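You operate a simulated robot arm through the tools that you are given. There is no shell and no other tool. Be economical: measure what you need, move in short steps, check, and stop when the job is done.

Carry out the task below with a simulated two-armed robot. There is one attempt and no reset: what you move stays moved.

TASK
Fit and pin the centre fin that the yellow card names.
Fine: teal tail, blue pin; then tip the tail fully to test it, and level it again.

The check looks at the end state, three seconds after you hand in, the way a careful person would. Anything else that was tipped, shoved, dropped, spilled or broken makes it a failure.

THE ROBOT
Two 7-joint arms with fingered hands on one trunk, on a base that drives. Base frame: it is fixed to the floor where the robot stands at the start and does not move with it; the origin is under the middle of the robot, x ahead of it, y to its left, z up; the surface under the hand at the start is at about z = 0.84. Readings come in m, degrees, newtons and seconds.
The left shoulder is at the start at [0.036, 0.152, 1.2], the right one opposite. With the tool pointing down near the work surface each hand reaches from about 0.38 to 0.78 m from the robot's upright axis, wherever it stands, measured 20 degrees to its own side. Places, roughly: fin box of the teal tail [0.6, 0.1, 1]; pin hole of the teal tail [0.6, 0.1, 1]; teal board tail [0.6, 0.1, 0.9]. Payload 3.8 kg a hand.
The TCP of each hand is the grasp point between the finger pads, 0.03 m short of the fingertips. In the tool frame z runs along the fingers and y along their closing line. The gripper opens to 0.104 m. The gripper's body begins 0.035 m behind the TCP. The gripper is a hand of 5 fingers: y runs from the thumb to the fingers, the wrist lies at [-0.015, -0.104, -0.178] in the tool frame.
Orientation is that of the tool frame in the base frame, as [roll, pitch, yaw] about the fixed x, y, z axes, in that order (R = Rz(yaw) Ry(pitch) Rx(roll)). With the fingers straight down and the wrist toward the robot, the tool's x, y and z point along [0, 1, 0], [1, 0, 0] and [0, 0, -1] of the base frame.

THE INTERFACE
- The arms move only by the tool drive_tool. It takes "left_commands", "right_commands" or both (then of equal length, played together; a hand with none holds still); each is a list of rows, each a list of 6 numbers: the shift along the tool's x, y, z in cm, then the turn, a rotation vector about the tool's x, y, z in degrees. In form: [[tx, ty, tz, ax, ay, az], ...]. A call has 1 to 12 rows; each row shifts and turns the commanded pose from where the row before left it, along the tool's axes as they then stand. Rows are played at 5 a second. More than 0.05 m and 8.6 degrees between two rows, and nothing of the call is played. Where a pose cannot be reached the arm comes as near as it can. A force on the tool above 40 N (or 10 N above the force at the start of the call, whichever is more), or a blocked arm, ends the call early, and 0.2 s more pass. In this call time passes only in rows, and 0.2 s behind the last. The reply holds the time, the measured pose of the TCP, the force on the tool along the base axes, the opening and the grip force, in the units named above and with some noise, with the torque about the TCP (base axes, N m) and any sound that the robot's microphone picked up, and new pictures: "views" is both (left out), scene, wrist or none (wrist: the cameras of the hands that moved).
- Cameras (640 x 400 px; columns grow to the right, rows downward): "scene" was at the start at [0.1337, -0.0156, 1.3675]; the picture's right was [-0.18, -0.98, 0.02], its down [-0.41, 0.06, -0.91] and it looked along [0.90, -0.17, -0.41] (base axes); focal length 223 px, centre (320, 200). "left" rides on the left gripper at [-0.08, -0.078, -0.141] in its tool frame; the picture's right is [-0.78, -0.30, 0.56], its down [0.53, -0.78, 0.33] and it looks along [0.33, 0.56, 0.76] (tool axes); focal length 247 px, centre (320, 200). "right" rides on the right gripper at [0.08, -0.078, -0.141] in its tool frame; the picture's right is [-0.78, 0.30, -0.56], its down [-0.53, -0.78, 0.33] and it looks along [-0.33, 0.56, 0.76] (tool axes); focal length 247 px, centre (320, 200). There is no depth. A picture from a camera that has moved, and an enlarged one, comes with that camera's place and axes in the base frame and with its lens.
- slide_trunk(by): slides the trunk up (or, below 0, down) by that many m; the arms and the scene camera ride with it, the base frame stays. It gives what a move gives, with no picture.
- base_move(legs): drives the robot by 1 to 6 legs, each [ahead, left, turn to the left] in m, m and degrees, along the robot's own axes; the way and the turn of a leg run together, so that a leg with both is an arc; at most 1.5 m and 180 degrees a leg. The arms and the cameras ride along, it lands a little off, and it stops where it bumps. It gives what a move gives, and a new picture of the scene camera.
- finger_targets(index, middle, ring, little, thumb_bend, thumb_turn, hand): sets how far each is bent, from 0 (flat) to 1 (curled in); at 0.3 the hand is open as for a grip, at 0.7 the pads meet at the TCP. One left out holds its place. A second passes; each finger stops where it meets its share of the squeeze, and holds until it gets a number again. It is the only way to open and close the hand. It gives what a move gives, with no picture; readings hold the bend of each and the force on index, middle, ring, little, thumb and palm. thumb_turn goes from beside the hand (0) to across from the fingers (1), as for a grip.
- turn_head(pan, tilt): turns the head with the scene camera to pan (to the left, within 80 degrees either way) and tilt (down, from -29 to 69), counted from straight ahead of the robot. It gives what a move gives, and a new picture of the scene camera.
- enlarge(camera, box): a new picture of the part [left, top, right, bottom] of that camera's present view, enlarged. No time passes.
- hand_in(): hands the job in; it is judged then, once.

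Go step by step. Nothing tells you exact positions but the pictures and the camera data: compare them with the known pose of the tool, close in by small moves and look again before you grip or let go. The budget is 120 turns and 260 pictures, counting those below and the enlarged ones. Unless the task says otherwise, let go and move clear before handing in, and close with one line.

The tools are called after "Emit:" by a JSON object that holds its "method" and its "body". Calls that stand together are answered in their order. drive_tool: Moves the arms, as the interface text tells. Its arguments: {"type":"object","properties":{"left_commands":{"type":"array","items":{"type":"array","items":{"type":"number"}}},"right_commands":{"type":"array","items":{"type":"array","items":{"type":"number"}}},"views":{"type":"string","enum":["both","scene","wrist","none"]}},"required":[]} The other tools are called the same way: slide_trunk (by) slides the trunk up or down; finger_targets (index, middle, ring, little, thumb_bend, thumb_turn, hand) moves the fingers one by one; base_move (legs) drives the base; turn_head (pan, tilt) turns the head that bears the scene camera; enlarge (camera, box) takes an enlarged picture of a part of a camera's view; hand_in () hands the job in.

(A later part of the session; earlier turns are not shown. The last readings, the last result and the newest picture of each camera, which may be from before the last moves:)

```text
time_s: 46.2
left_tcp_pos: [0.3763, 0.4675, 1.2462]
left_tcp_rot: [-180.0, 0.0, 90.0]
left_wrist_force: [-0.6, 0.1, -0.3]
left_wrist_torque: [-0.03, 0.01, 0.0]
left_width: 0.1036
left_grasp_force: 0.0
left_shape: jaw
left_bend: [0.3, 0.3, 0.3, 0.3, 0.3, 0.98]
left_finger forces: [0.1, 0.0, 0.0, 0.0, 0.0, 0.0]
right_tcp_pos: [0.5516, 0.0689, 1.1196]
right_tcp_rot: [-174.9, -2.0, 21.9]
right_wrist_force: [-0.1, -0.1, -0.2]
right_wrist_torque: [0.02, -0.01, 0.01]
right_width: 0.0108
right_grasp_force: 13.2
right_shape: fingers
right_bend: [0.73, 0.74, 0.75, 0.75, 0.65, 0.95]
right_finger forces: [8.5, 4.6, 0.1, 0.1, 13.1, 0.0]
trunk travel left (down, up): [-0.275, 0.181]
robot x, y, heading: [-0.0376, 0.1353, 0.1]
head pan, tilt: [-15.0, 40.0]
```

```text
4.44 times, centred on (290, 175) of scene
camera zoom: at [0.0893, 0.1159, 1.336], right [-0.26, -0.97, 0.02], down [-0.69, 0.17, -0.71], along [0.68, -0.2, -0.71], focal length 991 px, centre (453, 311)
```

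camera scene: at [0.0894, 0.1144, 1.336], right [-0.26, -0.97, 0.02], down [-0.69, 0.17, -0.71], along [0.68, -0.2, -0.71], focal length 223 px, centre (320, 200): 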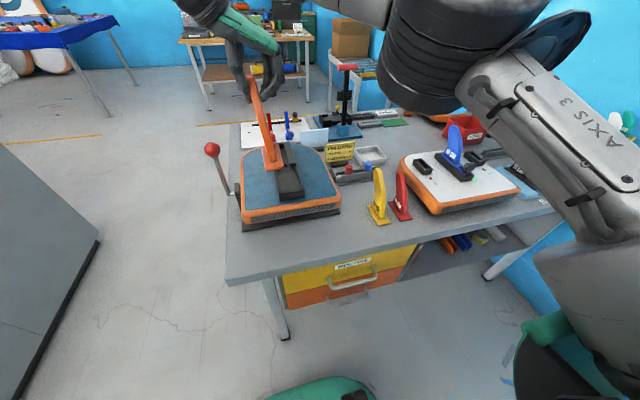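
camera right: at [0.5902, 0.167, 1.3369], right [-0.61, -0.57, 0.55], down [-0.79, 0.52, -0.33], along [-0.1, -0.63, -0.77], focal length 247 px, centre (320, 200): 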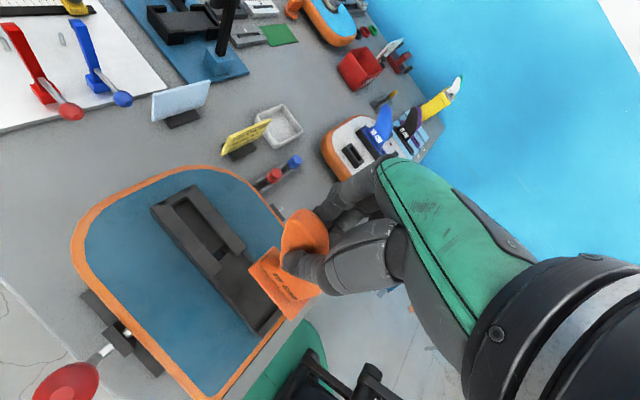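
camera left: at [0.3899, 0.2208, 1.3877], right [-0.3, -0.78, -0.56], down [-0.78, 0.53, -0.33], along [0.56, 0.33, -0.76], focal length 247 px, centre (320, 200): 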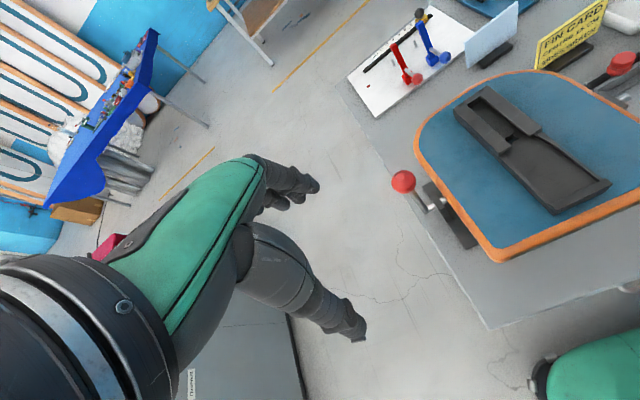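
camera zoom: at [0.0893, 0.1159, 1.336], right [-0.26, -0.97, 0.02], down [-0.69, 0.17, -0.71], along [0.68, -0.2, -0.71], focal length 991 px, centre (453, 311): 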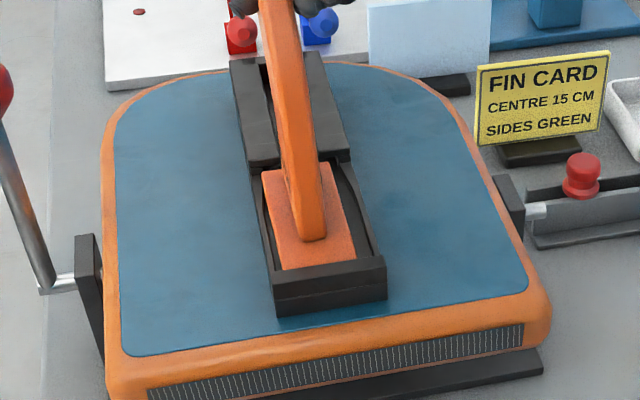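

The base is entering between the walls. I lower a few mm more to feel the floor.

Emit:
{"method": "drive_tool", "body": {"right_commands": [[0, 0, 0.25, 0, 0, 0], [0, 0, 0.25, 0, 0, 0], [0, 0, 0, 0, 0, 0]], "views": "none"}}

Emit:
{"method": "enlarge", "body": {"camera": "right", "box": [220, 190, 340, 310]}}

Emit:
{"method": "enlarge", "body": {"camera": "scene", "box": [265, 140, 325, 205]}}

```text
time_s: 47.0
left_tcp_pos: [0.3747, 0.4654, 1.2475]
left_tcp_rot: [-180.0, 0.0, 90.1]
left_wrist_force: [0.0, -0.4, -0.2]
left_wrist_torque: [-0.03, 0.01, -0.02]
left_width: 0.1036
left_grasp_force: 0.1
left_shape: jaw
left_bend: [0.3, 0.3, 0.3, 0.3, 0.3, 0.98]
left_finger forces: [0.0, 0.0, 0.1, 0.0, 0.0, 0.0]
right_tcp_pos: [0.553, 0.0688, 1.116]
right_tcp_rot: [-175.0, -2.3, 21.9]
right_wrist_force: [2.5, -2.0, 12.4]
right_wrist_torque: [0.11, -0.09, 0.01]
right_width: 0.0105
right_grasp_force: 15.0
right_shape: fingers
right_bend: [0.74, 0.74, 0.75, 0.75, 0.66, 0.95]
right_finger forces: [10.3, 6.1, 0.1, 0.0, 14.3, 0.1]
trunk travel left (down, up): [-0.275, 0.181]
robot x, y, heading: [-0.0303, 0.1375, 0.1]
head pan, tilt: [-15.0, 40.0]
```

```text
3.33 times, centred on (280, 250) of right
camera zoom: at [0.5957, 0.1557, 1.2678], right [-0.61, -0.62, 0.5], down [-0.79, 0.55, -0.28], along [-0.1, -0.56, -0.82], focal length 823 px, centre (453, 33)
```

zoom: 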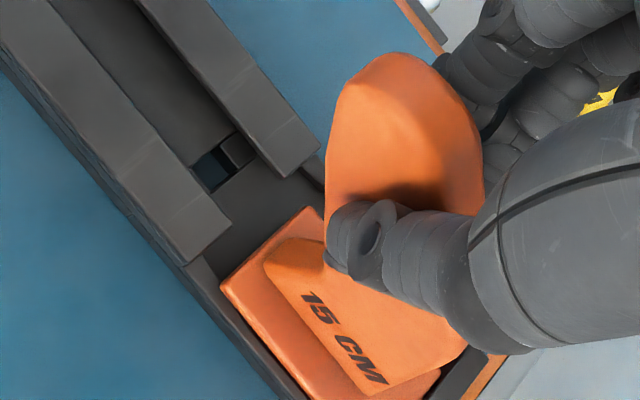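

```text
6.15 times, centred on (295, 172) of scene
camera zoom: at [0.0881, 0.1157, 1.3363], right [-0.26, -0.97, 0.02], down [-0.69, 0.17, -0.71], along [0.68, -0.2, -0.7], focal length 1373 px, centre (474, 369)
```

zoom: 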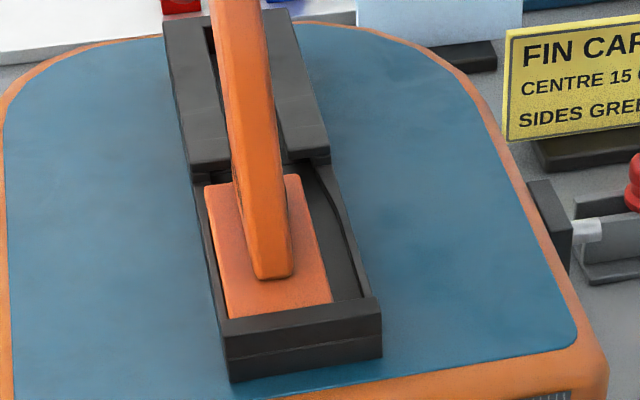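

The base is on the floor of the box (12 N). It sits about 3.5 mm left of the centreline, so I unload, shift right, and settle again lightly.

Emit:
{"method": "drive_tool", "body": {"right_commands": [[0, 0, -0.35, 0, 0, 0], [-0.13, 0.32, 0, 0, 0, 0], [0, 0, 0.1, 0, 0, 0], [0, 0, 0, 0, 0, 0]], "views": "none"}}

Emit:
{"method": "enlarge", "body": {"camera": "right", "box": [220, 190, 340, 310]}}

Emit:
{"method": "enlarge", "body": {"camera": "scene", "box": [265, 140, 325, 205]}}

```text
time_s: 48.0
left_tcp_pos: [0.3767, 0.4667, 1.2455]
left_tcp_rot: [180.0, 0.0, 90.0]
left_wrist_force: [0.0, -0.2, -0.4]
left_wrist_torque: [0.02, 0.02, -0.02]
left_width: 0.1037
left_grasp_force: 0.0
left_shape: jaw
left_bend: [0.3, 0.3, 0.3, 0.3, 0.3, 0.98]
left_finger forces: [0.1, 0.0, 0.0, 0.0, 0.0, 0.0]
right_tcp_pos: [0.5517, 0.0658, 1.1158]
right_tcp_rot: [-174.9, -2.0, 21.8]
right_wrist_force: [1.0, 0.1, 2.1]
right_wrist_torque: [0.11, -0.02, -0.04]
right_width: 0.0106
right_grasp_force: 12.9
right_shape: fingers
right_bend: [0.74, 0.74, 0.75, 0.75, 0.66, 0.95]
right_finger forces: [9.5, 3.5, 0.1, 0.0, 13.2, 0.0]
trunk travel left (down, up): [-0.275, 0.181]
robot x, y, heading: [-0.0285, 0.1366, -0.0]
head pan, tilt: [-15.0, 40.0]
```

```text
3.33 times, centred on (280, 250) of right
camera zoom: at [0.5963, 0.1526, 1.2678], right [-0.61, -0.62, 0.5], down [-0.79, 0.55, -0.28], along [-0.1, -0.56, -0.82], focal length 823 px, centre (453, 33)
```

zoom: 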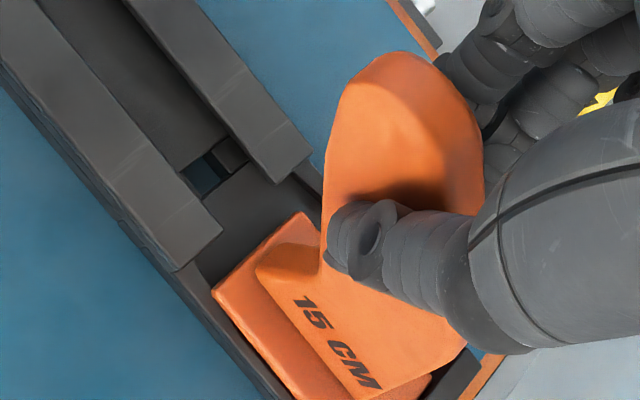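

```text
6.15 times, centred on (295, 172) of scene
camera zoom: at [0.089, 0.1162, 1.336], right [-0.26, -0.97, 0.02], down [-0.69, 0.17, -0.71], along [0.68, -0.2, -0.71], focal length 1373 px, centre (474, 369)
```

zoom: 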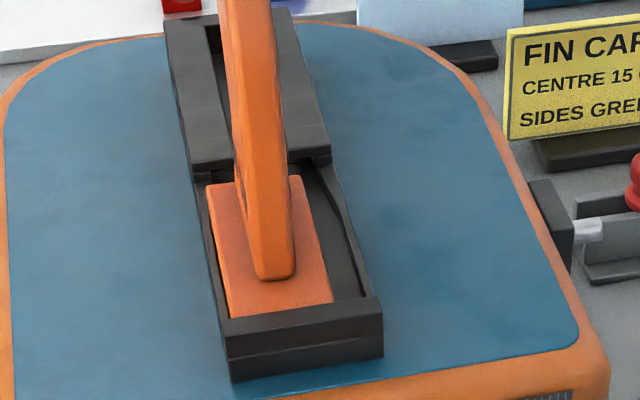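

The base stuck by friction and the fin tipped slightly in the grip. I lift it clear of the floor, and look.

Emit:
{"method": "drive_tool", "body": {"right_commands": [[0, 0, -0.5, 0, 0, 0], [0, 0, -0.5, 0, 0, 0], [0, 0, 0, 0, 0, 0]], "views": "none"}}

Emit:
{"method": "enlarge", "body": {"camera": "right", "box": [220, 190, 340, 310]}}

Emit:
{"method": "enlarge", "body": {"camera": "scene", "box": [245, 100, 345, 205]}}

```text
time_s: 48.8
left_tcp_pos: [0.3757, 0.4679, 1.2469]
left_tcp_rot: [179.9, 0.0, 90.0]
left_wrist_force: [0.0, 0.1, 0.1]
left_wrist_torque: [0.04, 0.0, 0.0]
left_width: 0.1037
left_grasp_force: 0.1
left_shape: jaw
left_bend: [0.3, 0.3, 0.3, 0.3, 0.3, 0.98]
left_finger forces: [0.0, 0.0, 0.0, 0.0, 0.0, 0.0]
right_tcp_pos: [0.5517, 0.0644, 1.1255]
right_tcp_rot: [-174.9, -2.1, 22.0]
right_wrist_force: [-0.6, -0.2, -1.2]
right_wrist_torque: [0.0, -0.06, 0.01]
right_width: 0.011
right_grasp_force: 13.1
right_shape: fingers
right_bend: [0.74, 0.74, 0.75, 0.75, 0.66, 0.95]
right_finger forces: [9.9, 3.6, 0.0, 0.0, 13.3, 0.0]
trunk travel left (down, up): [-0.275, 0.181]
robot x, y, heading: [-0.0353, 0.1356, 0.2]
head pan, tilt: [-15.0, 40.0]
```

```text
3.33 times, centred on (280, 250) of right
camera zoom: at [0.5968, 0.1512, 1.2773], right [-0.61, -0.62, 0.5], down [-0.79, 0.55, -0.28], along [-0.1, -0.56, -0.82], focal length 823 px, centre (453, 33)
```

zoom: 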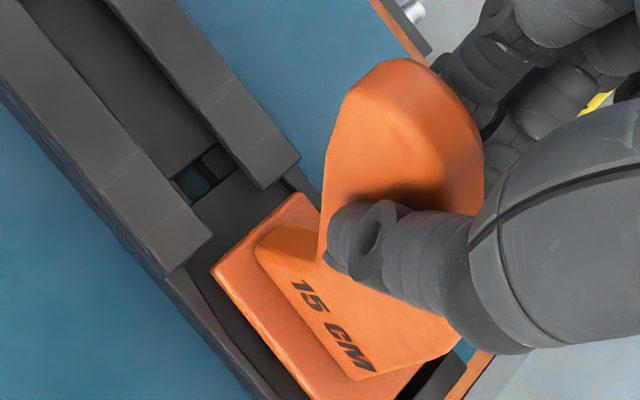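

```text
3.81 times, centred on (295, 152) of scene
camera zoom: at [0.0895, 0.1159, 1.336], right [-0.26, -0.97, 0.02], down [-0.69, 0.17, -0.71], along [0.68, -0.2, -0.71], focal length 850 px, centre (415, 381)
```

zoom: 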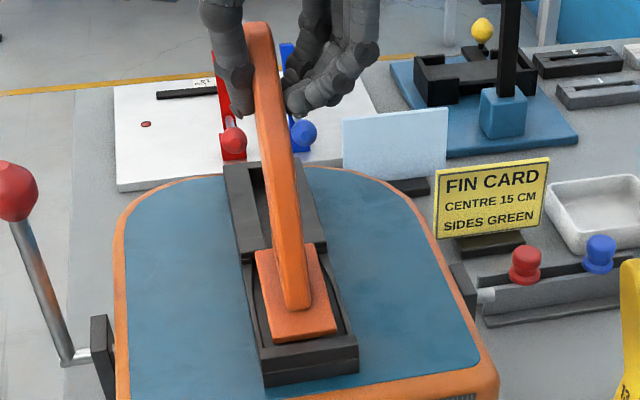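

Lifted, the fin is now upright and centred over the box. I add 2° yaw and set it down lightly again.

Emit:
{"method": "drive_tool", "body": {"right_commands": [[0, 0, 0, 0, 0, -2], [0, 0, 0.4, 0, 0, 0], [0, 0, 0.4, 0, 0, 0], [0, 0, 0.15, 0, 0, 0], [0, 0, 0, 0, 0, 0]], "views": "none"}}

Emit:
{"method": "enlarge", "body": {"camera": "right", "box": [220, 190, 340, 310]}}

Emit:
{"method": "enlarge", "body": {"camera": "scene", "box": [265, 140, 325, 205]}}

```text
time_s: 50.0
left_tcp_pos: [0.376, 0.4672, 1.2463]
left_tcp_rot: [179.9, 0.0, 90.0]
left_wrist_force: [-0.3, -0.2, 0.7]
left_wrist_torque: [0.0, 0.0, 0.03]
left_width: 0.1037
left_grasp_force: 0.0
left_shape: jaw
left_bend: [0.3, 0.3, 0.3, 0.3, 0.3, 0.98]
left_finger forces: [0.0, 0.0, 0.0, 0.0, 0.0, 0.0]
right_tcp_pos: [0.5522, 0.0654, 1.1163]
right_tcp_rot: [-175.0, -2.3, 23.9]
right_wrist_force: [0.3, 0.1, 0.9]
right_wrist_torque: [0.0, 0.02, -0.02]
right_width: 0.0108
right_grasp_force: 13.8
right_shape: fingers
right_bend: [0.74, 0.74, 0.75, 0.75, 0.66, 0.95]
right_finger forces: [9.3, 4.4, 0.0, 0.0, 13.5, 0.1]
trunk travel left (down, up): [-0.275, 0.181]
robot x, y, heading: [-0.038, 0.1395, 0.1]
head pan, tilt: [-15.0, 40.0]
```

```text
3.33 times, centred on (280, 250) of right
camera zoom: at [0.5929, 0.154, 1.268], right [-0.59, -0.64, 0.5], down [-0.8, 0.52, -0.28], along [-0.08, -0.57, -0.82], focal length 823 px, centre (453, 33)
```

zoom: 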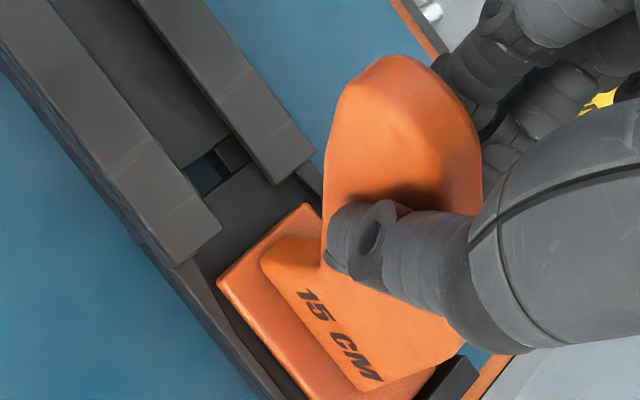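

```text
6.15 times, centred on (295, 172) of scene
camera zoom: at [0.0894, 0.116, 1.336], right [-0.26, -0.97, 0.02], down [-0.69, 0.17, -0.71], along [0.68, -0.2, -0.71], focal length 1373 px, centre (474, 369)
```

zoom: 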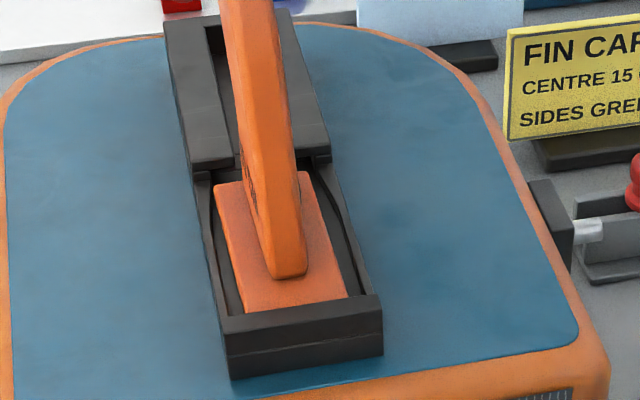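

Centred with small gaps both sides and resting lightly. Now I slide it forward under the lips, 2 cm first.

Emit:
{"method": "drive_tool", "body": {"right_commands": [[0.46, 0.2, -0.05, 0, 0, 0], [0.46, 0.2, 0, 0, 0, 0], [0.46, 0.2, 0, 0, 0, 0], [0.46, 0.2, 0, 0, 0, 0], [0, 0, 0, 0, 0, 0]], "views": "none"}}

Emit:
{"method": "enlarge", "body": {"camera": "right", "box": [220, 190, 340, 310]}}

Emit:
{"method": "enlarge", "body": {"camera": "scene", "box": [265, 140, 325, 205]}}

```text
time_s: 51.2
left_tcp_pos: [0.3768, 0.4665, 1.2475]
left_tcp_rot: [-180.0, 0.0, 89.9]
left_wrist_force: [-0.2, 0.2, 0.7]
left_wrist_torque: [-0.02, 0.02, -0.01]
left_width: 0.1039
left_grasp_force: 0.3
left_shape: jaw
left_bend: [0.3, 0.3, 0.3, 0.3, 0.3, 0.98]
left_finger forces: [0.1, 0.0, 0.0, 0.0, 0.1, 0.1]
right_tcp_pos: [0.5734, 0.0649, 1.1156]
right_tcp_rot: [-175.0, -2.2, 23.9]
right_wrist_force: [-1.2, 0.5, -3.9]
right_wrist_torque: [-0.04, 0.1, 0.0]
right_width: 0.0106
right_grasp_force: 13.2
right_shape: fingers
right_bend: [0.73, 0.74, 0.75, 0.75, 0.66, 0.95]
right_finger forces: [8.6, 4.9, 0.0, 0.1, 13.1, 0.0]
trunk travel left (down, up): [-0.275, 0.181]
robot x, y, heading: [-0.033, 0.1353, -0.1]
head pan, tilt: [-15.0, 40.0]
```

```text
3.33 times, centred on (280, 250) of right
camera zoom: at [0.6137, 0.1544, 1.2677], right [-0.59, -0.64, 0.5], down [-0.8, 0.52, -0.28], along [-0.08, -0.57, -0.82], focal length 823 px, centre (453, 33)
```

zoom: 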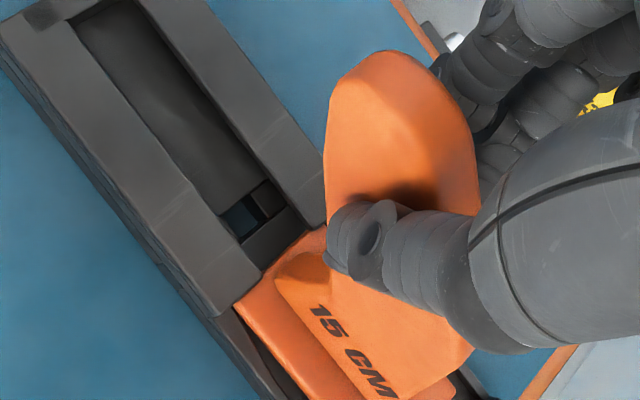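

```text
6.15 times, centred on (295, 172) of scene
camera zoom: at [0.0895, 0.1158, 1.336], right [-0.26, -0.97, 0.02], down [-0.69, 0.17, -0.71], along [0.68, -0.2, -0.71], focal length 1373 px, centre (474, 369)
```

zoom: 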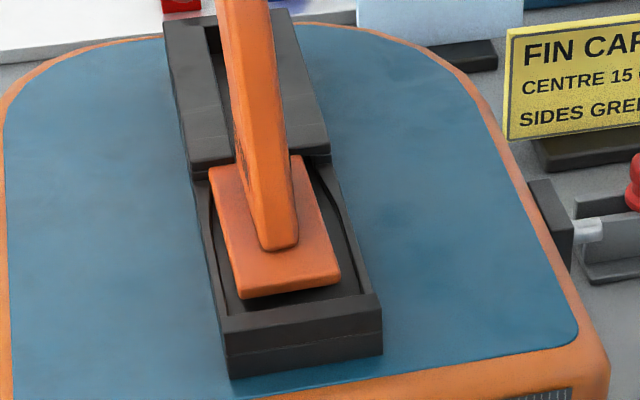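

The rear of the base looks slightly raised (fin pitched nose-down). I pitch the hand about 2.5° nose-up, which lowers the rear, and check.

Emit:
{"method": "drive_tool", "body": {"right_commands": [[0, 0, 0, -0.5, 1.15, 0], [0, 0, 0, -0.5, 1.15, 0], [0, 0, 0, 0, 0, 0]], "views": "none"}}

Emit:
{"method": "enlarge", "body": {"camera": "right", "box": [220, 190, 340, 310]}}

Emit:
{"method": "enlarge", "body": {"camera": "scene", "box": [265, 140, 325, 205]}}

```text
time_s: 52.0
left_tcp_pos: [0.3763, 0.4668, 1.2459]
left_tcp_rot: [-179.9, 0.0, 90.1]
left_wrist_force: [-0.5, 0.3, -0.2]
left_wrist_torque: [0.0, -0.01, 0.0]
left_width: 0.1038
left_grasp_force: 0.0
left_shape: jaw
left_bend: [0.3, 0.3, 0.3, 0.3, 0.3, 0.98]
left_finger forces: [0.0, 0.0, 0.0, 0.0, 0.0, 0.0]
right_tcp_pos: [0.5715, 0.0659, 1.1168]
right_tcp_rot: [-175.9, -4.5, 23.7]
right_wrist_force: [-2.6, -1.2, -6.0]
right_wrist_torque: [-0.07, 0.14, -0.01]
right_width: 0.0107
right_grasp_force: 12.8
right_shape: fingers
right_bend: [0.73, 0.74, 0.75, 0.75, 0.66, 0.95]
right_finger forces: [8.3, 5.1, 0.1, 0.0, 12.7, 0.0]
trunk travel left (down, up): [-0.275, 0.181]
robot x, y, heading: [-0.035, 0.1325, 0.2]
head pan, tilt: [-15.0, 40.0]
```

```text
3.33 times, centred on (280, 250) of right
camera zoom: at [0.6074, 0.154, 1.2696], right [-0.61, -0.63, 0.47], down [-0.79, 0.53, -0.32], along [-0.05, -0.57, -0.82], focal length 823 px, centre (453, 33)
```

zoom: 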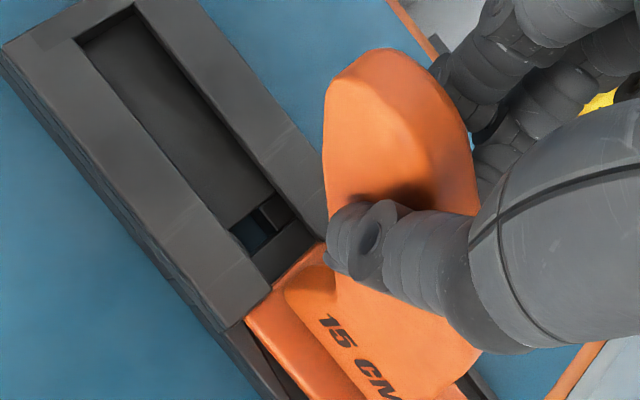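

```text
6.15 times, centred on (295, 172) of scene
camera zoom: at [0.0899, 0.1158, 1.3359], right [-0.26, -0.97, 0.02], down [-0.69, 0.17, -0.71], along [0.68, -0.2, -0.71], focal length 1373 px, centre (474, 369)
```

zoom: 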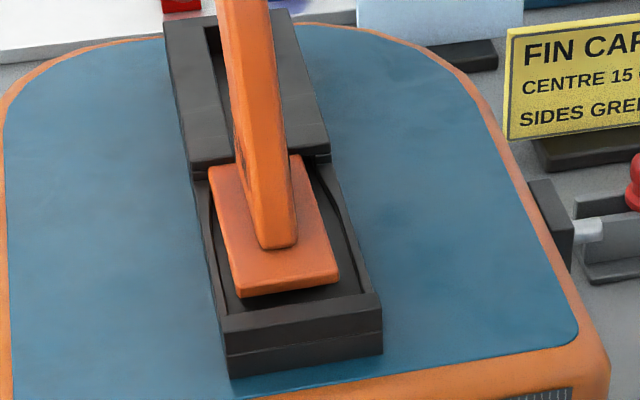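

The lip is holding the front down while the hand pulls up; I lower the hand a few mm.

Emit:
{"method": "drive_tool", "body": {"right_commands": [[0, 0, 0.25, 0, 0, 0], [0, 0, 0.25, 0, 0, 0], [0, 0, 0, 0, 0, 0]], "views": "none"}}

Emit:
{"method": "enlarge", "body": {"camera": "scene", "box": [265, 140, 325, 205]}}

```text
time_s: 52.8
left_tcp_pos: [0.3761, 0.466, 1.2467]
left_tcp_rot: [-180.0, 0.0, 90.0]
left_wrist_force: [0.5, 0.1, -0.2]
left_wrist_torque: [0.0, 0.02, 0.01]
left_width: 0.1037
left_grasp_force: 0.2
left_shape: jaw
left_bend: [0.3, 0.3, 0.3, 0.3, 0.3, 0.98]
left_finger forces: [0.0, 0.1, 0.1, 0.0, 0.0, 0.1]
right_tcp_pos: [0.5719, 0.0661, 1.1125]
right_tcp_rot: [-175.9, -4.7, 23.7]
right_wrist_force: [0.6, -0.6, 0.7]
right_wrist_torque: [0.01, 0.03, 0.03]
right_width: 0.0109
right_grasp_force: 13.6
right_shape: fingers
right_bend: [0.73, 0.74, 0.75, 0.75, 0.66, 0.95]
right_finger forces: [8.6, 4.9, 0.0, 0.0, 13.4, 0.0]
trunk travel left (down, up): [-0.275, 0.181]
robot x, y, heading: [-0.0319, 0.138, 0.5]
head pan, tilt: [-15.0, 40.0]
```

```text
6.15 times, centred on (295, 172) of scene
camera zoom: at [0.0893, 0.1159, 1.3361], right [-0.26, -0.97, 0.02], down [-0.69, 0.17, -0.71], along [0.68, -0.2, -0.71], focal length 1373 px, centre (474, 369)
```

zoom: 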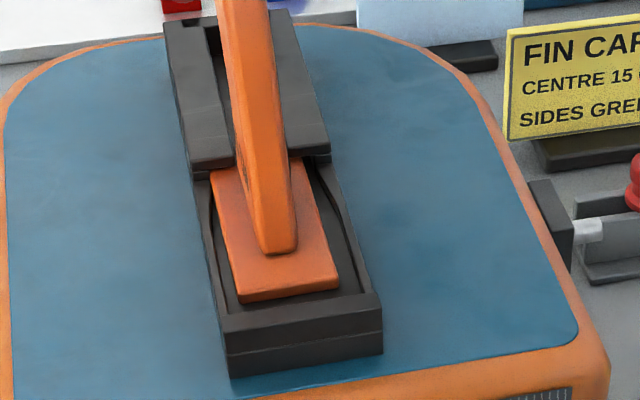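

Forces are near zero and the base looks flat. I keep sliding forward.

Emit:
{"method": "drive_tool", "body": {"right_commands": [[0.46, 0.2, 0, 0, 0, 0], [0.46, 0.2, 0, 0, 0, 0], [0.46, 0.2, 0, 0, 0, 0], [0.46, 0.2, 0, 0, 0, 0], [0, 0, 0, 0, 0, 0]], "views": "none"}}

Emit:
{"method": "enlarge", "body": {"camera": "right", "box": [220, 190, 340, 310]}}

Emit:
{"method": "enlarge", "body": {"camera": "scene", "box": [265, 140, 325, 205]}}

```text
time_s: 54.0
left_tcp_pos: [0.3769, 0.4679, 1.2468]
left_tcp_rot: [-180.0, 0.0, 90.1]
left_wrist_force: [-0.7, -0.2, -0.1]
left_wrist_torque: [0.02, -0.04, 0.02]
left_width: 0.1038
left_grasp_force: 0.1
left_shape: jaw
left_bend: [0.3, 0.3, 0.3, 0.3, 0.3, 0.98]
left_finger forces: [0.0, 0.0, 0.0, 0.0, 0.1, 0.0]
right_tcp_pos: [0.5923, 0.0669, 1.1133]
right_tcp_rot: [-176.0, -4.6, 23.8]
right_wrist_force: [0.0, -0.5, -0.6]
right_wrist_torque: [-0.08, 0.09, 0.04]
right_width: 0.0109
right_grasp_force: 13.5
right_shape: fingers
right_bend: [0.73, 0.74, 0.75, 0.75, 0.66, 0.95]
right_finger forces: [8.5, 5.4, 0.0, 0.0, 13.4, 0.0]
trunk travel left (down, up): [-0.275, 0.181]
robot x, y, heading: [-0.0281, 0.136, 0.3]
head pan, tilt: [-15.0, 40.0]
```

```text
3.33 times, centred on (280, 250) of right
camera zoom: at [0.6271, 0.1543, 1.2661], right [-0.61, -0.64, 0.47], down [-0.79, 0.53, -0.32], along [-0.04, -0.57, -0.82], focal length 823 px, centre (453, 33)
```

zoom: 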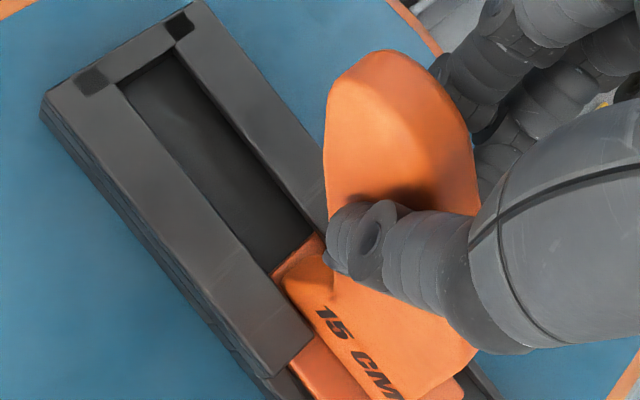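

```text
6.15 times, centred on (295, 172) of scene
camera zoom: at [0.0893, 0.1158, 1.336], right [-0.26, -0.97, 0.02], down [-0.69, 0.17, -0.71], along [0.68, -0.2, -0.71], focal length 1373 px, centre (474, 369)
```

zoom: 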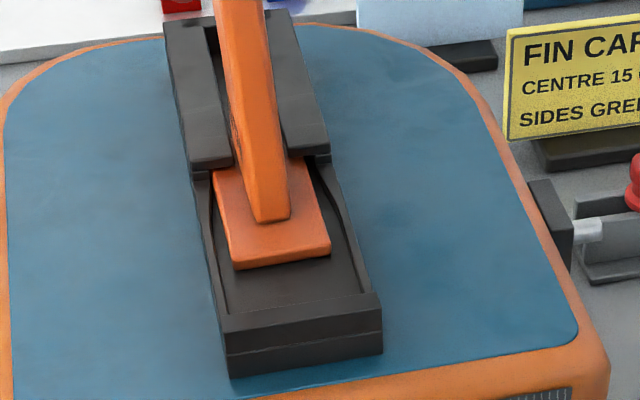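

Emit:
{"method": "drive_tool", "body": {"right_commands": [[0.46, 0.2, 0, 0, 0, 0], [0.46, 0.2, 0, 0, 0, 0], [0.46, 0.2, 0, 0, 0, 0], [0.46, 0.2, 0, 0, 0, 0], [0.46, 0.2, 0, 0, 0, 0], [0, 0, 0, 0, 0, 0]], "views": "none"}}

Emit:
{"method": "enlarge", "body": {"camera": "right", "box": [220, 190, 340, 310]}}

Emit:
{"method": "enlarge", "body": {"camera": "scene", "box": [265, 140, 325, 205]}}

```text
time_s: 55.4
left_tcp_pos: [0.3772, 0.4665, 1.2466]
left_tcp_rot: [180.0, 0.0, 90.1]
left_wrist_force: [0.3, 0.5, 0.8]
left_wrist_torque: [0.02, 0.02, 0.02]
left_width: 0.1036
left_grasp_force: 0.0
left_shape: jaw
left_bend: [0.3, 0.3, 0.3, 0.3, 0.3, 0.98]
left_finger forces: [0.0, 0.0, 0.0, 0.0, 0.1, 0.1]
right_tcp_pos: [0.6176, 0.0661, 1.1142]
right_tcp_rot: [-175.9, -4.6, 23.6]
right_wrist_force: [0.0, -0.9, -3.7]
right_wrist_torque: [-0.1, 0.05, 0.0]
right_width: 0.0112
right_grasp_force: 13.2
right_shape: fingers
right_bend: [0.73, 0.74, 0.75, 0.75, 0.66, 0.95]
right_finger forces: [8.9, 4.3, 0.1, 0.1, 12.6, 0.0]
trunk travel left (down, up): [-0.275, 0.181]
robot x, y, heading: [-0.033, 0.1364, 0.1]
head pan, tilt: [-15.0, 40.0]
```

```text
3.33 times, centred on (280, 250) of right
camera zoom: at [0.6524, 0.1539, 1.2674], right [-0.61, -0.63, 0.47], down [-0.79, 0.53, -0.32], along [-0.05, -0.57, -0.82], focal length 823 px, centre (453, 33)
```

zoom: 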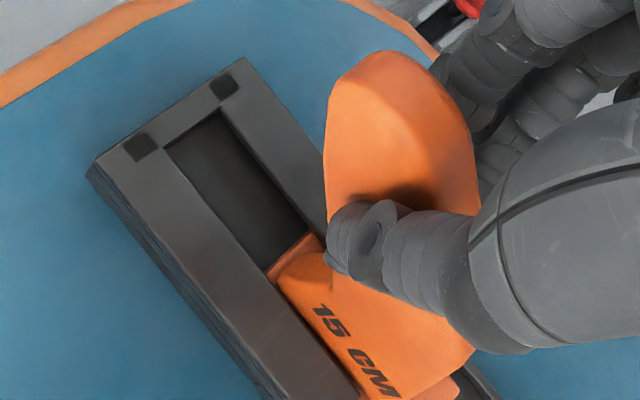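

```text
6.15 times, centred on (295, 172) of scene
camera zoom: at [0.0897, 0.1158, 1.336], right [-0.26, -0.97, 0.02], down [-0.69, 0.17, -0.71], along [0.68, -0.2, -0.71], focal length 1373 px, centre (474, 369)
```

zoom: 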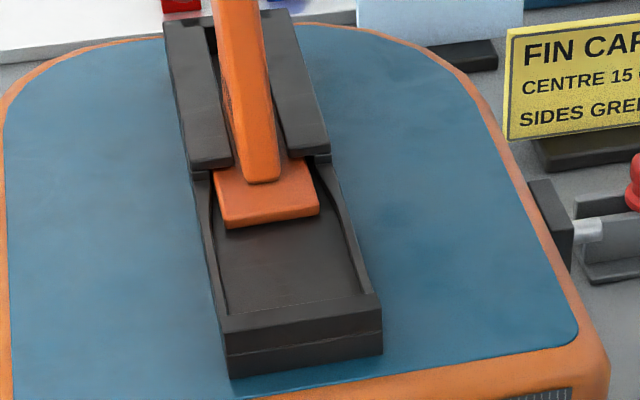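

Sliding well, the blade has entered the slot. I add a slight downward compensation and go on.

Emit:
{"method": "drive_tool", "body": {"right_commands": [[0, 0, 0.15, 0, 0, 0], [0.46, 0.2, 0.03, 0, 0, 0], [0.46, 0.2, 0.03, 0, 0, 0], [0.46, 0.2, 0.03, 0, 0, 0], [0.46, 0.2, 0.03, 0, 0, 0], [0.46, 0.2, 0.03, 0, 0, 0], [0, 0, 0, 0, 0, 0]], "views": "none"}}

Emit:
{"method": "enlarge", "body": {"camera": "right", "box": [220, 190, 340, 310]}}

Emit:
{"method": "enlarge", "body": {"camera": "scene", "box": [265, 140, 325, 205]}}

```text
time_s: 57.0
left_tcp_pos: [0.3765, 0.4665, 1.2467]
left_tcp_rot: [-180.0, 0.0, 90.0]
left_wrist_force: [0.2, -0.4, 0.0]
left_wrist_torque: [-0.02, 0.01, 0.02]
left_width: 0.1038
left_grasp_force: 0.0
left_shape: jaw
left_bend: [0.3, 0.3, 0.3, 0.3, 0.3, 0.98]
left_finger forces: [0.0, 0.0, 0.0, 0.0, 0.1, 0.0]
right_tcp_pos: [0.6412, 0.0654, 1.113]
right_tcp_rot: [-175.9, -4.6, 23.8]
right_wrist_force: [0.7, -1.0, -0.2]
right_wrist_torque: [-0.09, 0.05, -0.03]
right_width: 0.0109
right_grasp_force: 14.2
right_shape: fingers
right_bend: [0.73, 0.74, 0.75, 0.75, 0.66, 0.95]
right_finger forces: [8.7, 5.3, 0.1, 0.1, 13.5, 0.0]
trunk travel left (down, up): [-0.275, 0.181]
robot x, y, heading: [-0.0341, 0.1396, -0.1]
head pan, tilt: [-15.0, 40.0]
```

```text
3.33 times, centred on (280, 250) of right
camera zoom: at [0.6761, 0.155, 1.266], right [-0.61, -0.64, 0.47], down [-0.79, 0.52, -0.32], along [-0.04, -0.57, -0.82], focal length 823 px, centre (453, 33)
```

zoom: 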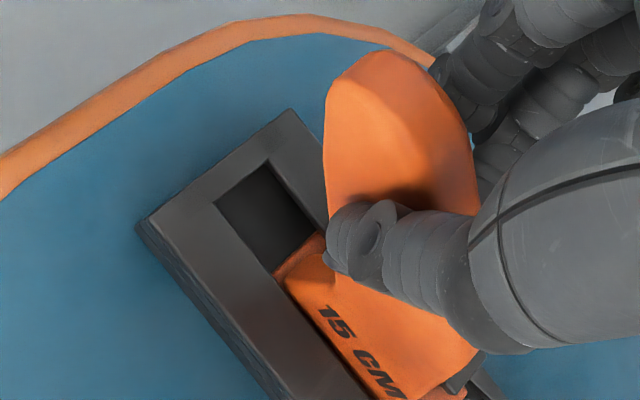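

```text
6.15 times, centred on (295, 172) of scene
camera zoom: at [0.0893, 0.1155, 1.336], right [-0.26, -0.97, 0.02], down [-0.69, 0.17, -0.71], along [0.68, -0.2, -0.71], focal length 1373 px, centre (474, 369)
```

zoom: 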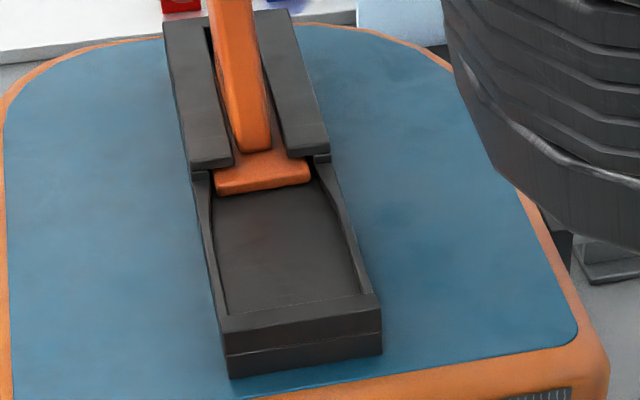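

Emit:
{"method": "drive_tool", "body": {"right_commands": [[0.46, 0.2, 0.03, 0, 0, 0], [0.46, 0.2, 0.03, 0, 0, 0], [0.46, 0.2, 0.03, 0, 0, 0], [0.37, 0.16, 0.03, 0, 0, 0], [0, 0, 0, 0, 0, 0]], "views": "none"}}

Emit:
{"method": "enlarge", "body": {"camera": "right", "box": [220, 190, 340, 310]}}

Emit:
{"method": "enlarge", "body": {"camera": "scene", "box": [265, 140, 325, 205]}}

```text
time_s: 58.2
left_tcp_pos: [0.3758, 0.4677, 1.2474]
left_tcp_rot: [-179.9, 0.1, 89.9]
left_wrist_force: [-0.7, -0.2, 0.2]
left_wrist_torque: [0.03, -0.04, 0.01]
left_width: 0.1039
left_grasp_force: 0.1
left_shape: jaw
left_bend: [0.3, 0.3, 0.3, 0.3, 0.3, 0.98]
left_finger forces: [0.0, 0.0, 0.1, 0.0, 0.0, 0.0]
right_tcp_pos: [0.6412, 0.0678, 1.1126]
right_tcp_rot: [-175.8, -4.7, 23.7]
right_wrist_force: [0.6, 0.0, -0.9]
right_wrist_torque: [-0.11, 0.03, 0.03]
right_width: 0.0108
right_grasp_force: 14.2
right_shape: fingers
right_bend: [0.73, 0.74, 0.75, 0.75, 0.66, 0.95]
right_finger forces: [8.7, 5.3, 0.1, 0.0, 13.7, 0.1]
right hand out of reach, approached as far as the arm can: row 1, 2, 3, 4
trunk travel left (down, up): [-0.275, 0.181]
robot x, y, heading: [-0.0306, 0.1389, -0.2]
head pan, tilt: [-15.0, 40.0]
```

```text
3.33 times, centred on (280, 250) of right
camera zoom: at [0.6761, 0.1552, 1.2662], right [-0.61, -0.64, 0.47], down [-0.79, 0.53, -0.32], along [-0.04, -0.57, -0.82], focal length 823 px, centre (453, 33)
```

zoom: 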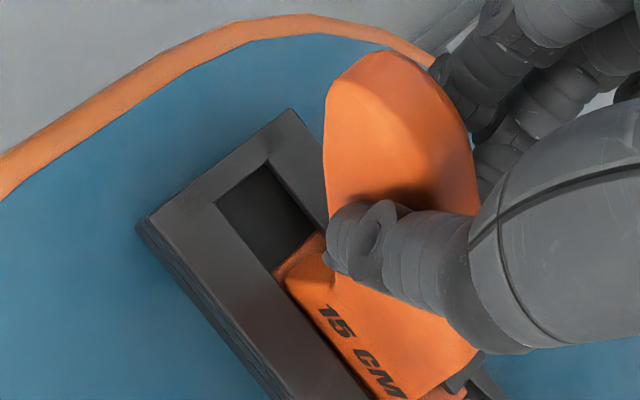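

```text
6.15 times, centred on (295, 172) of scene
camera zoom: at [0.0894, 0.1159, 1.336], right [-0.26, -0.97, 0.02], down [-0.69, 0.17, -0.71], along [0.68, -0.2, -0.71], focal length 1373 px, centre (474, 369)
```

zoom: 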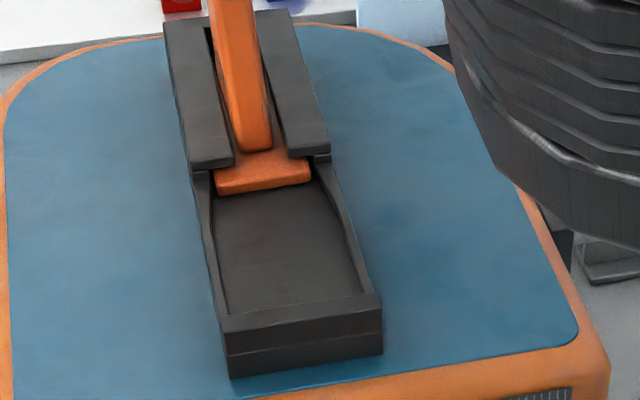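

The arm's forward reach ends here, with the fin well captured under the lips. I let go, lift off, and will push it home from behind with closed fingers.

Emit:
{"method": "finger_targets", "body": {"hand": "right", "index": 0.45, "middle": 0.45, "ring": 0.45, "little": 0.45, "thumb_bend": 0.45}}

Emit:
{"method": "drive_tool", "body": {"right_commands": [[0, 0, -2, 0, 0, 0], [0, 0, -2.5, 0, 0, 0], [0, 0, -2.5, 0, 0, 0], [-1, -0.4, -2, 0, 0, 0], [-3, -1.3, 0, 0, 0, 0], [-3, -1.3, 0, 0, 0, 0], [-3, -1.3, 0, 0, 0, 0]], "views": "both"}}

Emit:
{"method": "enlarge", "body": {"camera": "scene", "box": [245, 100, 345, 205]}}

```text
time_s: 59.2
left_tcp_pos: [0.376, 0.4669, 1.2469]
left_tcp_rot: [180.0, 0.1, 90.0]
left_wrist_force: [0.0, -0.7, -0.4]
left_wrist_torque: [0.0, -0.02, 0.0]
left_width: 0.1037
left_grasp_force: 0.0
left_shape: jaw
left_bend: [0.3, 0.3, 0.3, 0.3, 0.3, 0.98]
left_finger forces: [0.0, 0.1, 0.0, 0.1, 0.0, 0.0]
right_tcp_pos: [0.6415, 0.066, 1.1128]
right_tcp_rot: [-176.0, -4.7, 23.8]
right_wrist_force: [-0.5, -0.6, -0.5]
right_wrist_torque: [0.0, 0.04, 0.02]
right_width: 0.0646
right_grasp_force: 0.0
right_shape: fingers
right_bend: [0.45, 0.45, 0.45, 0.45, 0.45, 0.97]
right_finger forces: [0.0, 0.1, 0.0, 0.0, 0.1, 0.0]
trunk travel left (down, up): [-0.275, 0.181]
robot x, y, heading: [-0.0321, 0.1371, 0.2]
head pan, tilt: [-15.0, 40.0]
```

```text
time_s: 60.8
left_tcp_pos: [0.3751, 0.4693, 1.2475]
left_tcp_rot: [180.0, 0.0, 90.0]
left_wrist_force: [-0.4, 0.1, -0.9]
left_wrist_torque: [-0.04, 0.0, -0.02]
left_width: 0.1036
left_grasp_force: 0.1
left_shape: jaw
left_bend: [0.3, 0.3, 0.3, 0.3, 0.3, 0.98]
left_finger forces: [0.0, 0.0, 0.1, 0.0, 0.0, 0.0]
right_tcp_pos: [0.5224, 0.0578, 1.1984]
right_tcp_rot: [-176.0, -4.6, 23.7]
right_wrist_force: [-0.3, 0.2, 0.5]
right_wrist_torque: [0.02, -0.02, 0.0]
right_width: 0.0652
right_grasp_force: 0.0
right_shape: fingers
right_bend: [0.45, 0.45, 0.45, 0.45, 0.45, 0.97]
right_finger forces: [0.1, 0.0, 0.0, 0.0, 0.1, 0.0]
right hand out of reach, approached as far as the arm can: row 2, 3, 4
trunk travel left (down, up): [-0.275, 0.181]
robot x, y, heading: [-0.0309, 0.1389, 0.1]
head pan, tilt: [-15.0, 40.0]
camera scene: at [0.0883, 0.1178, 1.3362], right [-0.26, -0.97, 0.02], down [-0.69, 0.16, -0.71], along [0.68, -0.2, -0.7], focal length 223 px, centre (320, 200)
camera right: at [0.5569, 0.1461, 1.3519], right [-0.61, -0.63, 0.47], down [-0.79, 0.53, -0.32], along [-0.04, -0.57, -0.82], focal length 247 px, centre (320, 200)
```

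scene: 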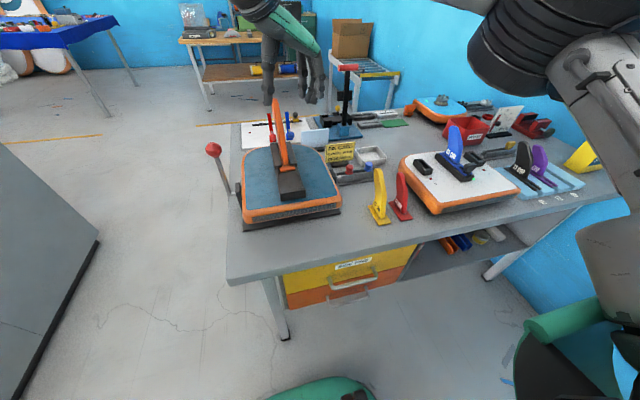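
right: 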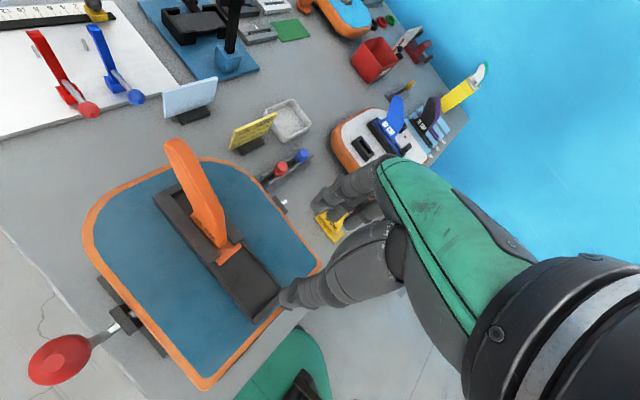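

```text
3.81 times, centred on (295, 152) of scene
camera zoom: at [0.0883, 0.1178, 1.3362], right [-0.26, -0.97, 0.02], down [-0.69, 0.16, -0.71], along [0.68, -0.2, -0.7], focal length 850 px, centre (415, 381)
```

zoom: 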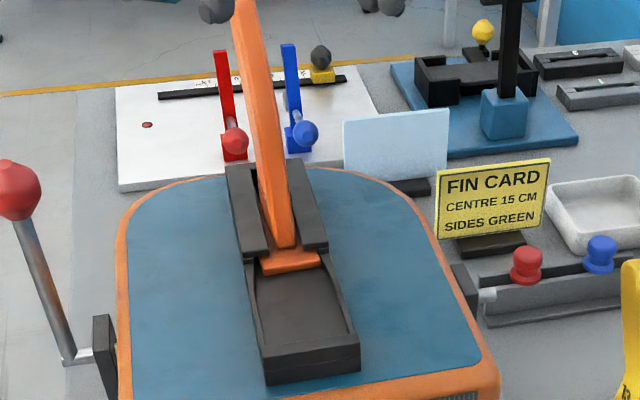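

The fin stands upright in the box. I close the fingers to a fist tip, back off a little, and lower behind the blade.

Emit:
{"method": "finger_targets", "body": {"hand": "right", "index": 0.7, "middle": 0.7, "ring": 0.7, "little": 0.7, "thumb_bend": 0.68}}

Emit:
{"method": "drive_tool", "body": {"right_commands": [[-2, -0.9, 0, 3, -3.5, 0], [0, 0, 3, 0, 0, 0], [0, 0, 3, 0, 0, 0], [0, 0, 3, 0, 0, 0], [0, 0, 3, 0, 0, 0], [0, 0, 0, 0, 0, 0]], "views": "both"}}

Emit:
{"method": "enlarge", "body": {"camera": "scene", "box": [245, 100, 345, 205]}}

```text
time_s: 61.8
left_tcp_pos: [0.3771, 0.4673, 1.2473]
left_tcp_rot: [-179.9, 0.0, 89.9]
left_wrist_force: [-0.7, -0.2, 0.1]
left_wrist_torque: [0.02, 0.01, 0.01]
left_width: 0.1037
left_grasp_force: 0.1
left_shape: jaw
left_bend: [0.3, 0.3, 0.3, 0.3, 0.3, 0.98]
left_finger forces: [0.0, 0.1, 0.0, 0.0, 0.0, 0.0]
right_tcp_pos: [0.5236, 0.0565, 1.1975]
right_tcp_rot: [-176.0, -4.5, 23.7]
right_wrist_force: [0.8, 0.1, 0.7]
right_wrist_torque: [0.01, 0.0, -0.01]
right_width: 0.004
right_grasp_force: 0.1
right_shape: fingers
right_bend: [0.7, 0.7, 0.7, 0.7, 0.68, 0.97]
right_finger forces: [0.1, 0.0, 0.0, 0.0, 0.0, 0.0]
trunk travel left (down, up): [-0.275, 0.181]
robot x, y, heading: [-0.0316, 0.1344, 0.1]
head pan, tilt: [-15.0, 40.0]
```

```text
time_s: 63.2
left_tcp_pos: [0.3774, 0.4676, 1.2473]
left_tcp_rot: [-179.9, 0.0, 90.0]
left_wrist_force: [0.3, -0.3, 0.5]
left_wrist_torque: [-0.01, 0.01, -0.03]
left_width: 0.1037
left_grasp_force: 0.1
left_shape: jaw
left_bend: [0.3, 0.3, 0.3, 0.3, 0.3, 0.98]
left_finger forces: [0.1, 0.0, 0.1, 0.0, 0.1, 0.1]
right_tcp_pos: [0.4967, 0.0692, 1.0762]
right_tcp_rot: [-173.0, -1.1, 24.1]
right_wrist_force: [0.6, 0.7, 0.1]
right_wrist_torque: [-0.01, 0.0, -0.01]
right_width: 0.0038
right_grasp_force: 0.0
right_shape: fingers
right_bend: [0.7, 0.7, 0.7, 0.7, 0.68, 0.97]
right_finger forces: [0.0, 0.1, 0.1, 0.1, 0.0, 0.0]
trunk travel left (down, up): [-0.275, 0.181]
robot x, y, heading: [-0.0304, 0.1342, 0.2]
head pan, tilt: [-15.0, 40.0]
camera scene: at [0.0891, 0.116, 1.3361], right [-0.26, -0.97, 0.02], down [-0.69, 0.17, -0.71], along [0.68, -0.2, -0.71], focal length 223 px, centre (320, 200)
camera right: at [0.5415, 0.1554, 1.2294], right [-0.57, -0.65, 0.5], down [-0.81, 0.53, -0.25], along [-0.1, -0.55, -0.83], focal length 247 px, centre (320, 200)
```

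scene: 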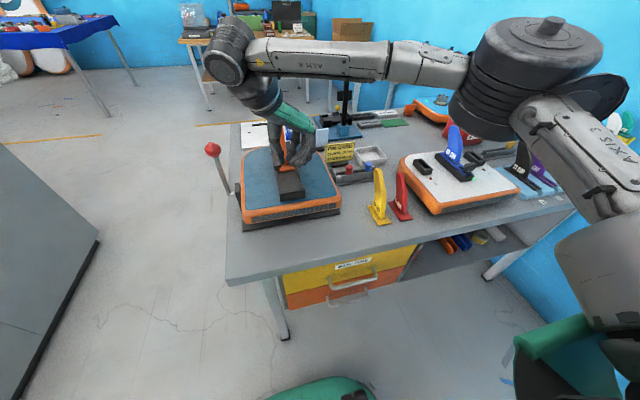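
right: 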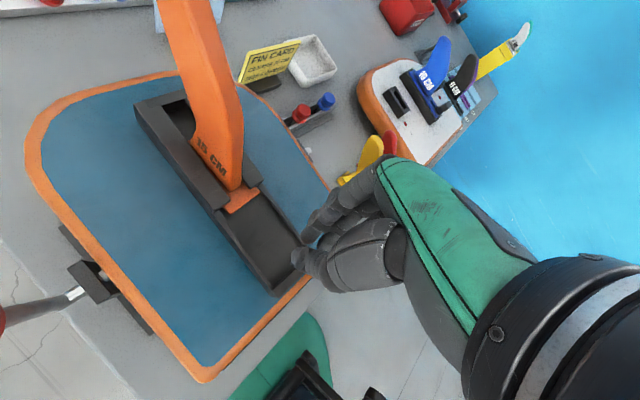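

```text
3.81 times, centred on (295, 152) of scene
camera zoom: at [0.0891, 0.116, 1.3361], right [-0.26, -0.97, 0.02], down [-0.69, 0.17, -0.71], along [0.68, -0.2, -0.71], focal length 850 px, centre (415, 381)
```

zoom: 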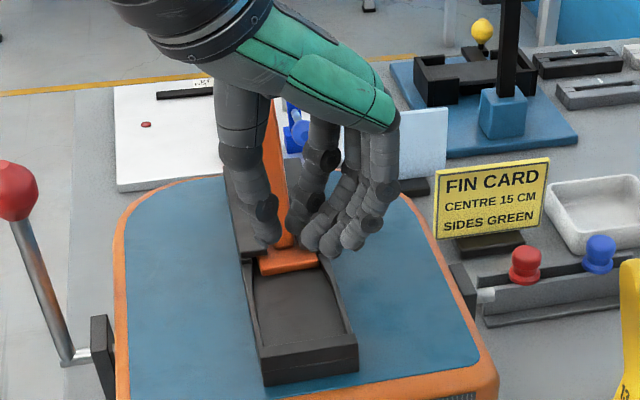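

I straighten the hand, lower to about fingertip height 1.02 and approach the blade's rear edge.

Emit:
{"method": "drive_tool", "body": {"right_commands": [[0, 0, 0, -5, 0, 0], [0, 0, 2.2, 0, 0, 0], [0.9, 0.4, 0, 0, 0, 0], [0.9, 0.4, 0, 0, 0, 0], [0, 0, 0, 0, 0, 0]], "views": "wrist"}}

Emit:
{"method": "enlarge", "body": {"camera": "scene", "box": [255, 120, 335, 205]}}

Emit:
{"method": "enlarge", "body": {"camera": "right", "box": [180, 120, 380, 320]}}

```text
time_s: 64.4
left_tcp_pos: [0.3767, 0.4675, 1.2468]
left_tcp_rot: [180.0, 0.0, 90.0]
left_wrist_force: [0.8, 0.1, 0.2]
left_wrist_torque: [0.01, -0.02, -0.01]
left_width: 0.1037
left_grasp_force: 0.1
left_shape: jaw
left_bend: [0.3, 0.3, 0.3, 0.3, 0.3, 0.98]
left_finger forces: [0.1, 0.0, 0.0, 0.0, 0.0, 0.0]
right_tcp_pos: [0.5171, 0.0728, 1.0555]
right_tcp_rot: [-177.9, -1.1, 24.1]
right_wrist_force: [-0.2, -0.1, 0.8]
right_wrist_torque: [-0.01, 0.01, -0.02]
right_width: 0.0037
right_grasp_force: 0.1
right_shape: fingers
right_bend: [0.7, 0.7, 0.7, 0.7, 0.68, 0.97]
right_finger forces: [0.0, 0.0, 0.0, 0.0, 0.0, 0.0]
trunk travel left (down, up): [-0.275, 0.181]
robot x, y, heading: [-0.0299, 0.1345, -0.1]
head pan, tilt: [-15.0, 40.0]
camera right: at [0.5578, 0.1684, 1.2021], right [-0.59, -0.61, 0.53], down [-0.8, 0.5, -0.31], along [-0.08, -0.61, -0.79], focal length 247 px, centre (320, 200)
```

right: 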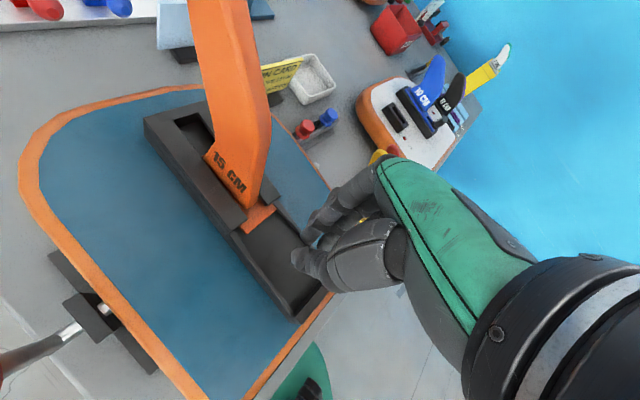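

```text
4.71 times, centred on (295, 162) of scene
camera zoom: at [0.0892, 0.1158, 1.336], right [-0.26, -0.97, 0.02], down [-0.69, 0.17, -0.71], along [0.68, -0.2, -0.71], focal length 1050 px, centre (438, 376)
```

zoom: 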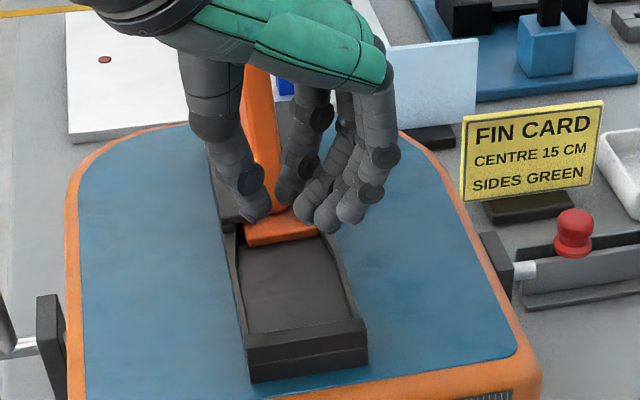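

```text
2.00 times, centred on (280, 220) of right
camera zoom: at [0.5578, 0.1684, 1.2021], right [-0.59, -0.61, 0.53], down [-0.8, 0.5, -0.31], along [-0.08, -0.61, -0.79], focal length 494 px, centre (400, 160)
```

zoom: 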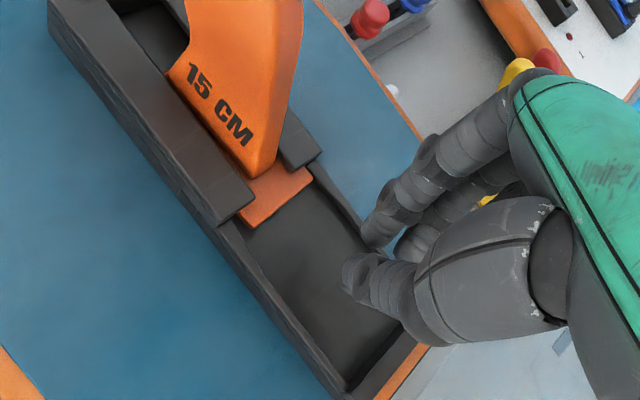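

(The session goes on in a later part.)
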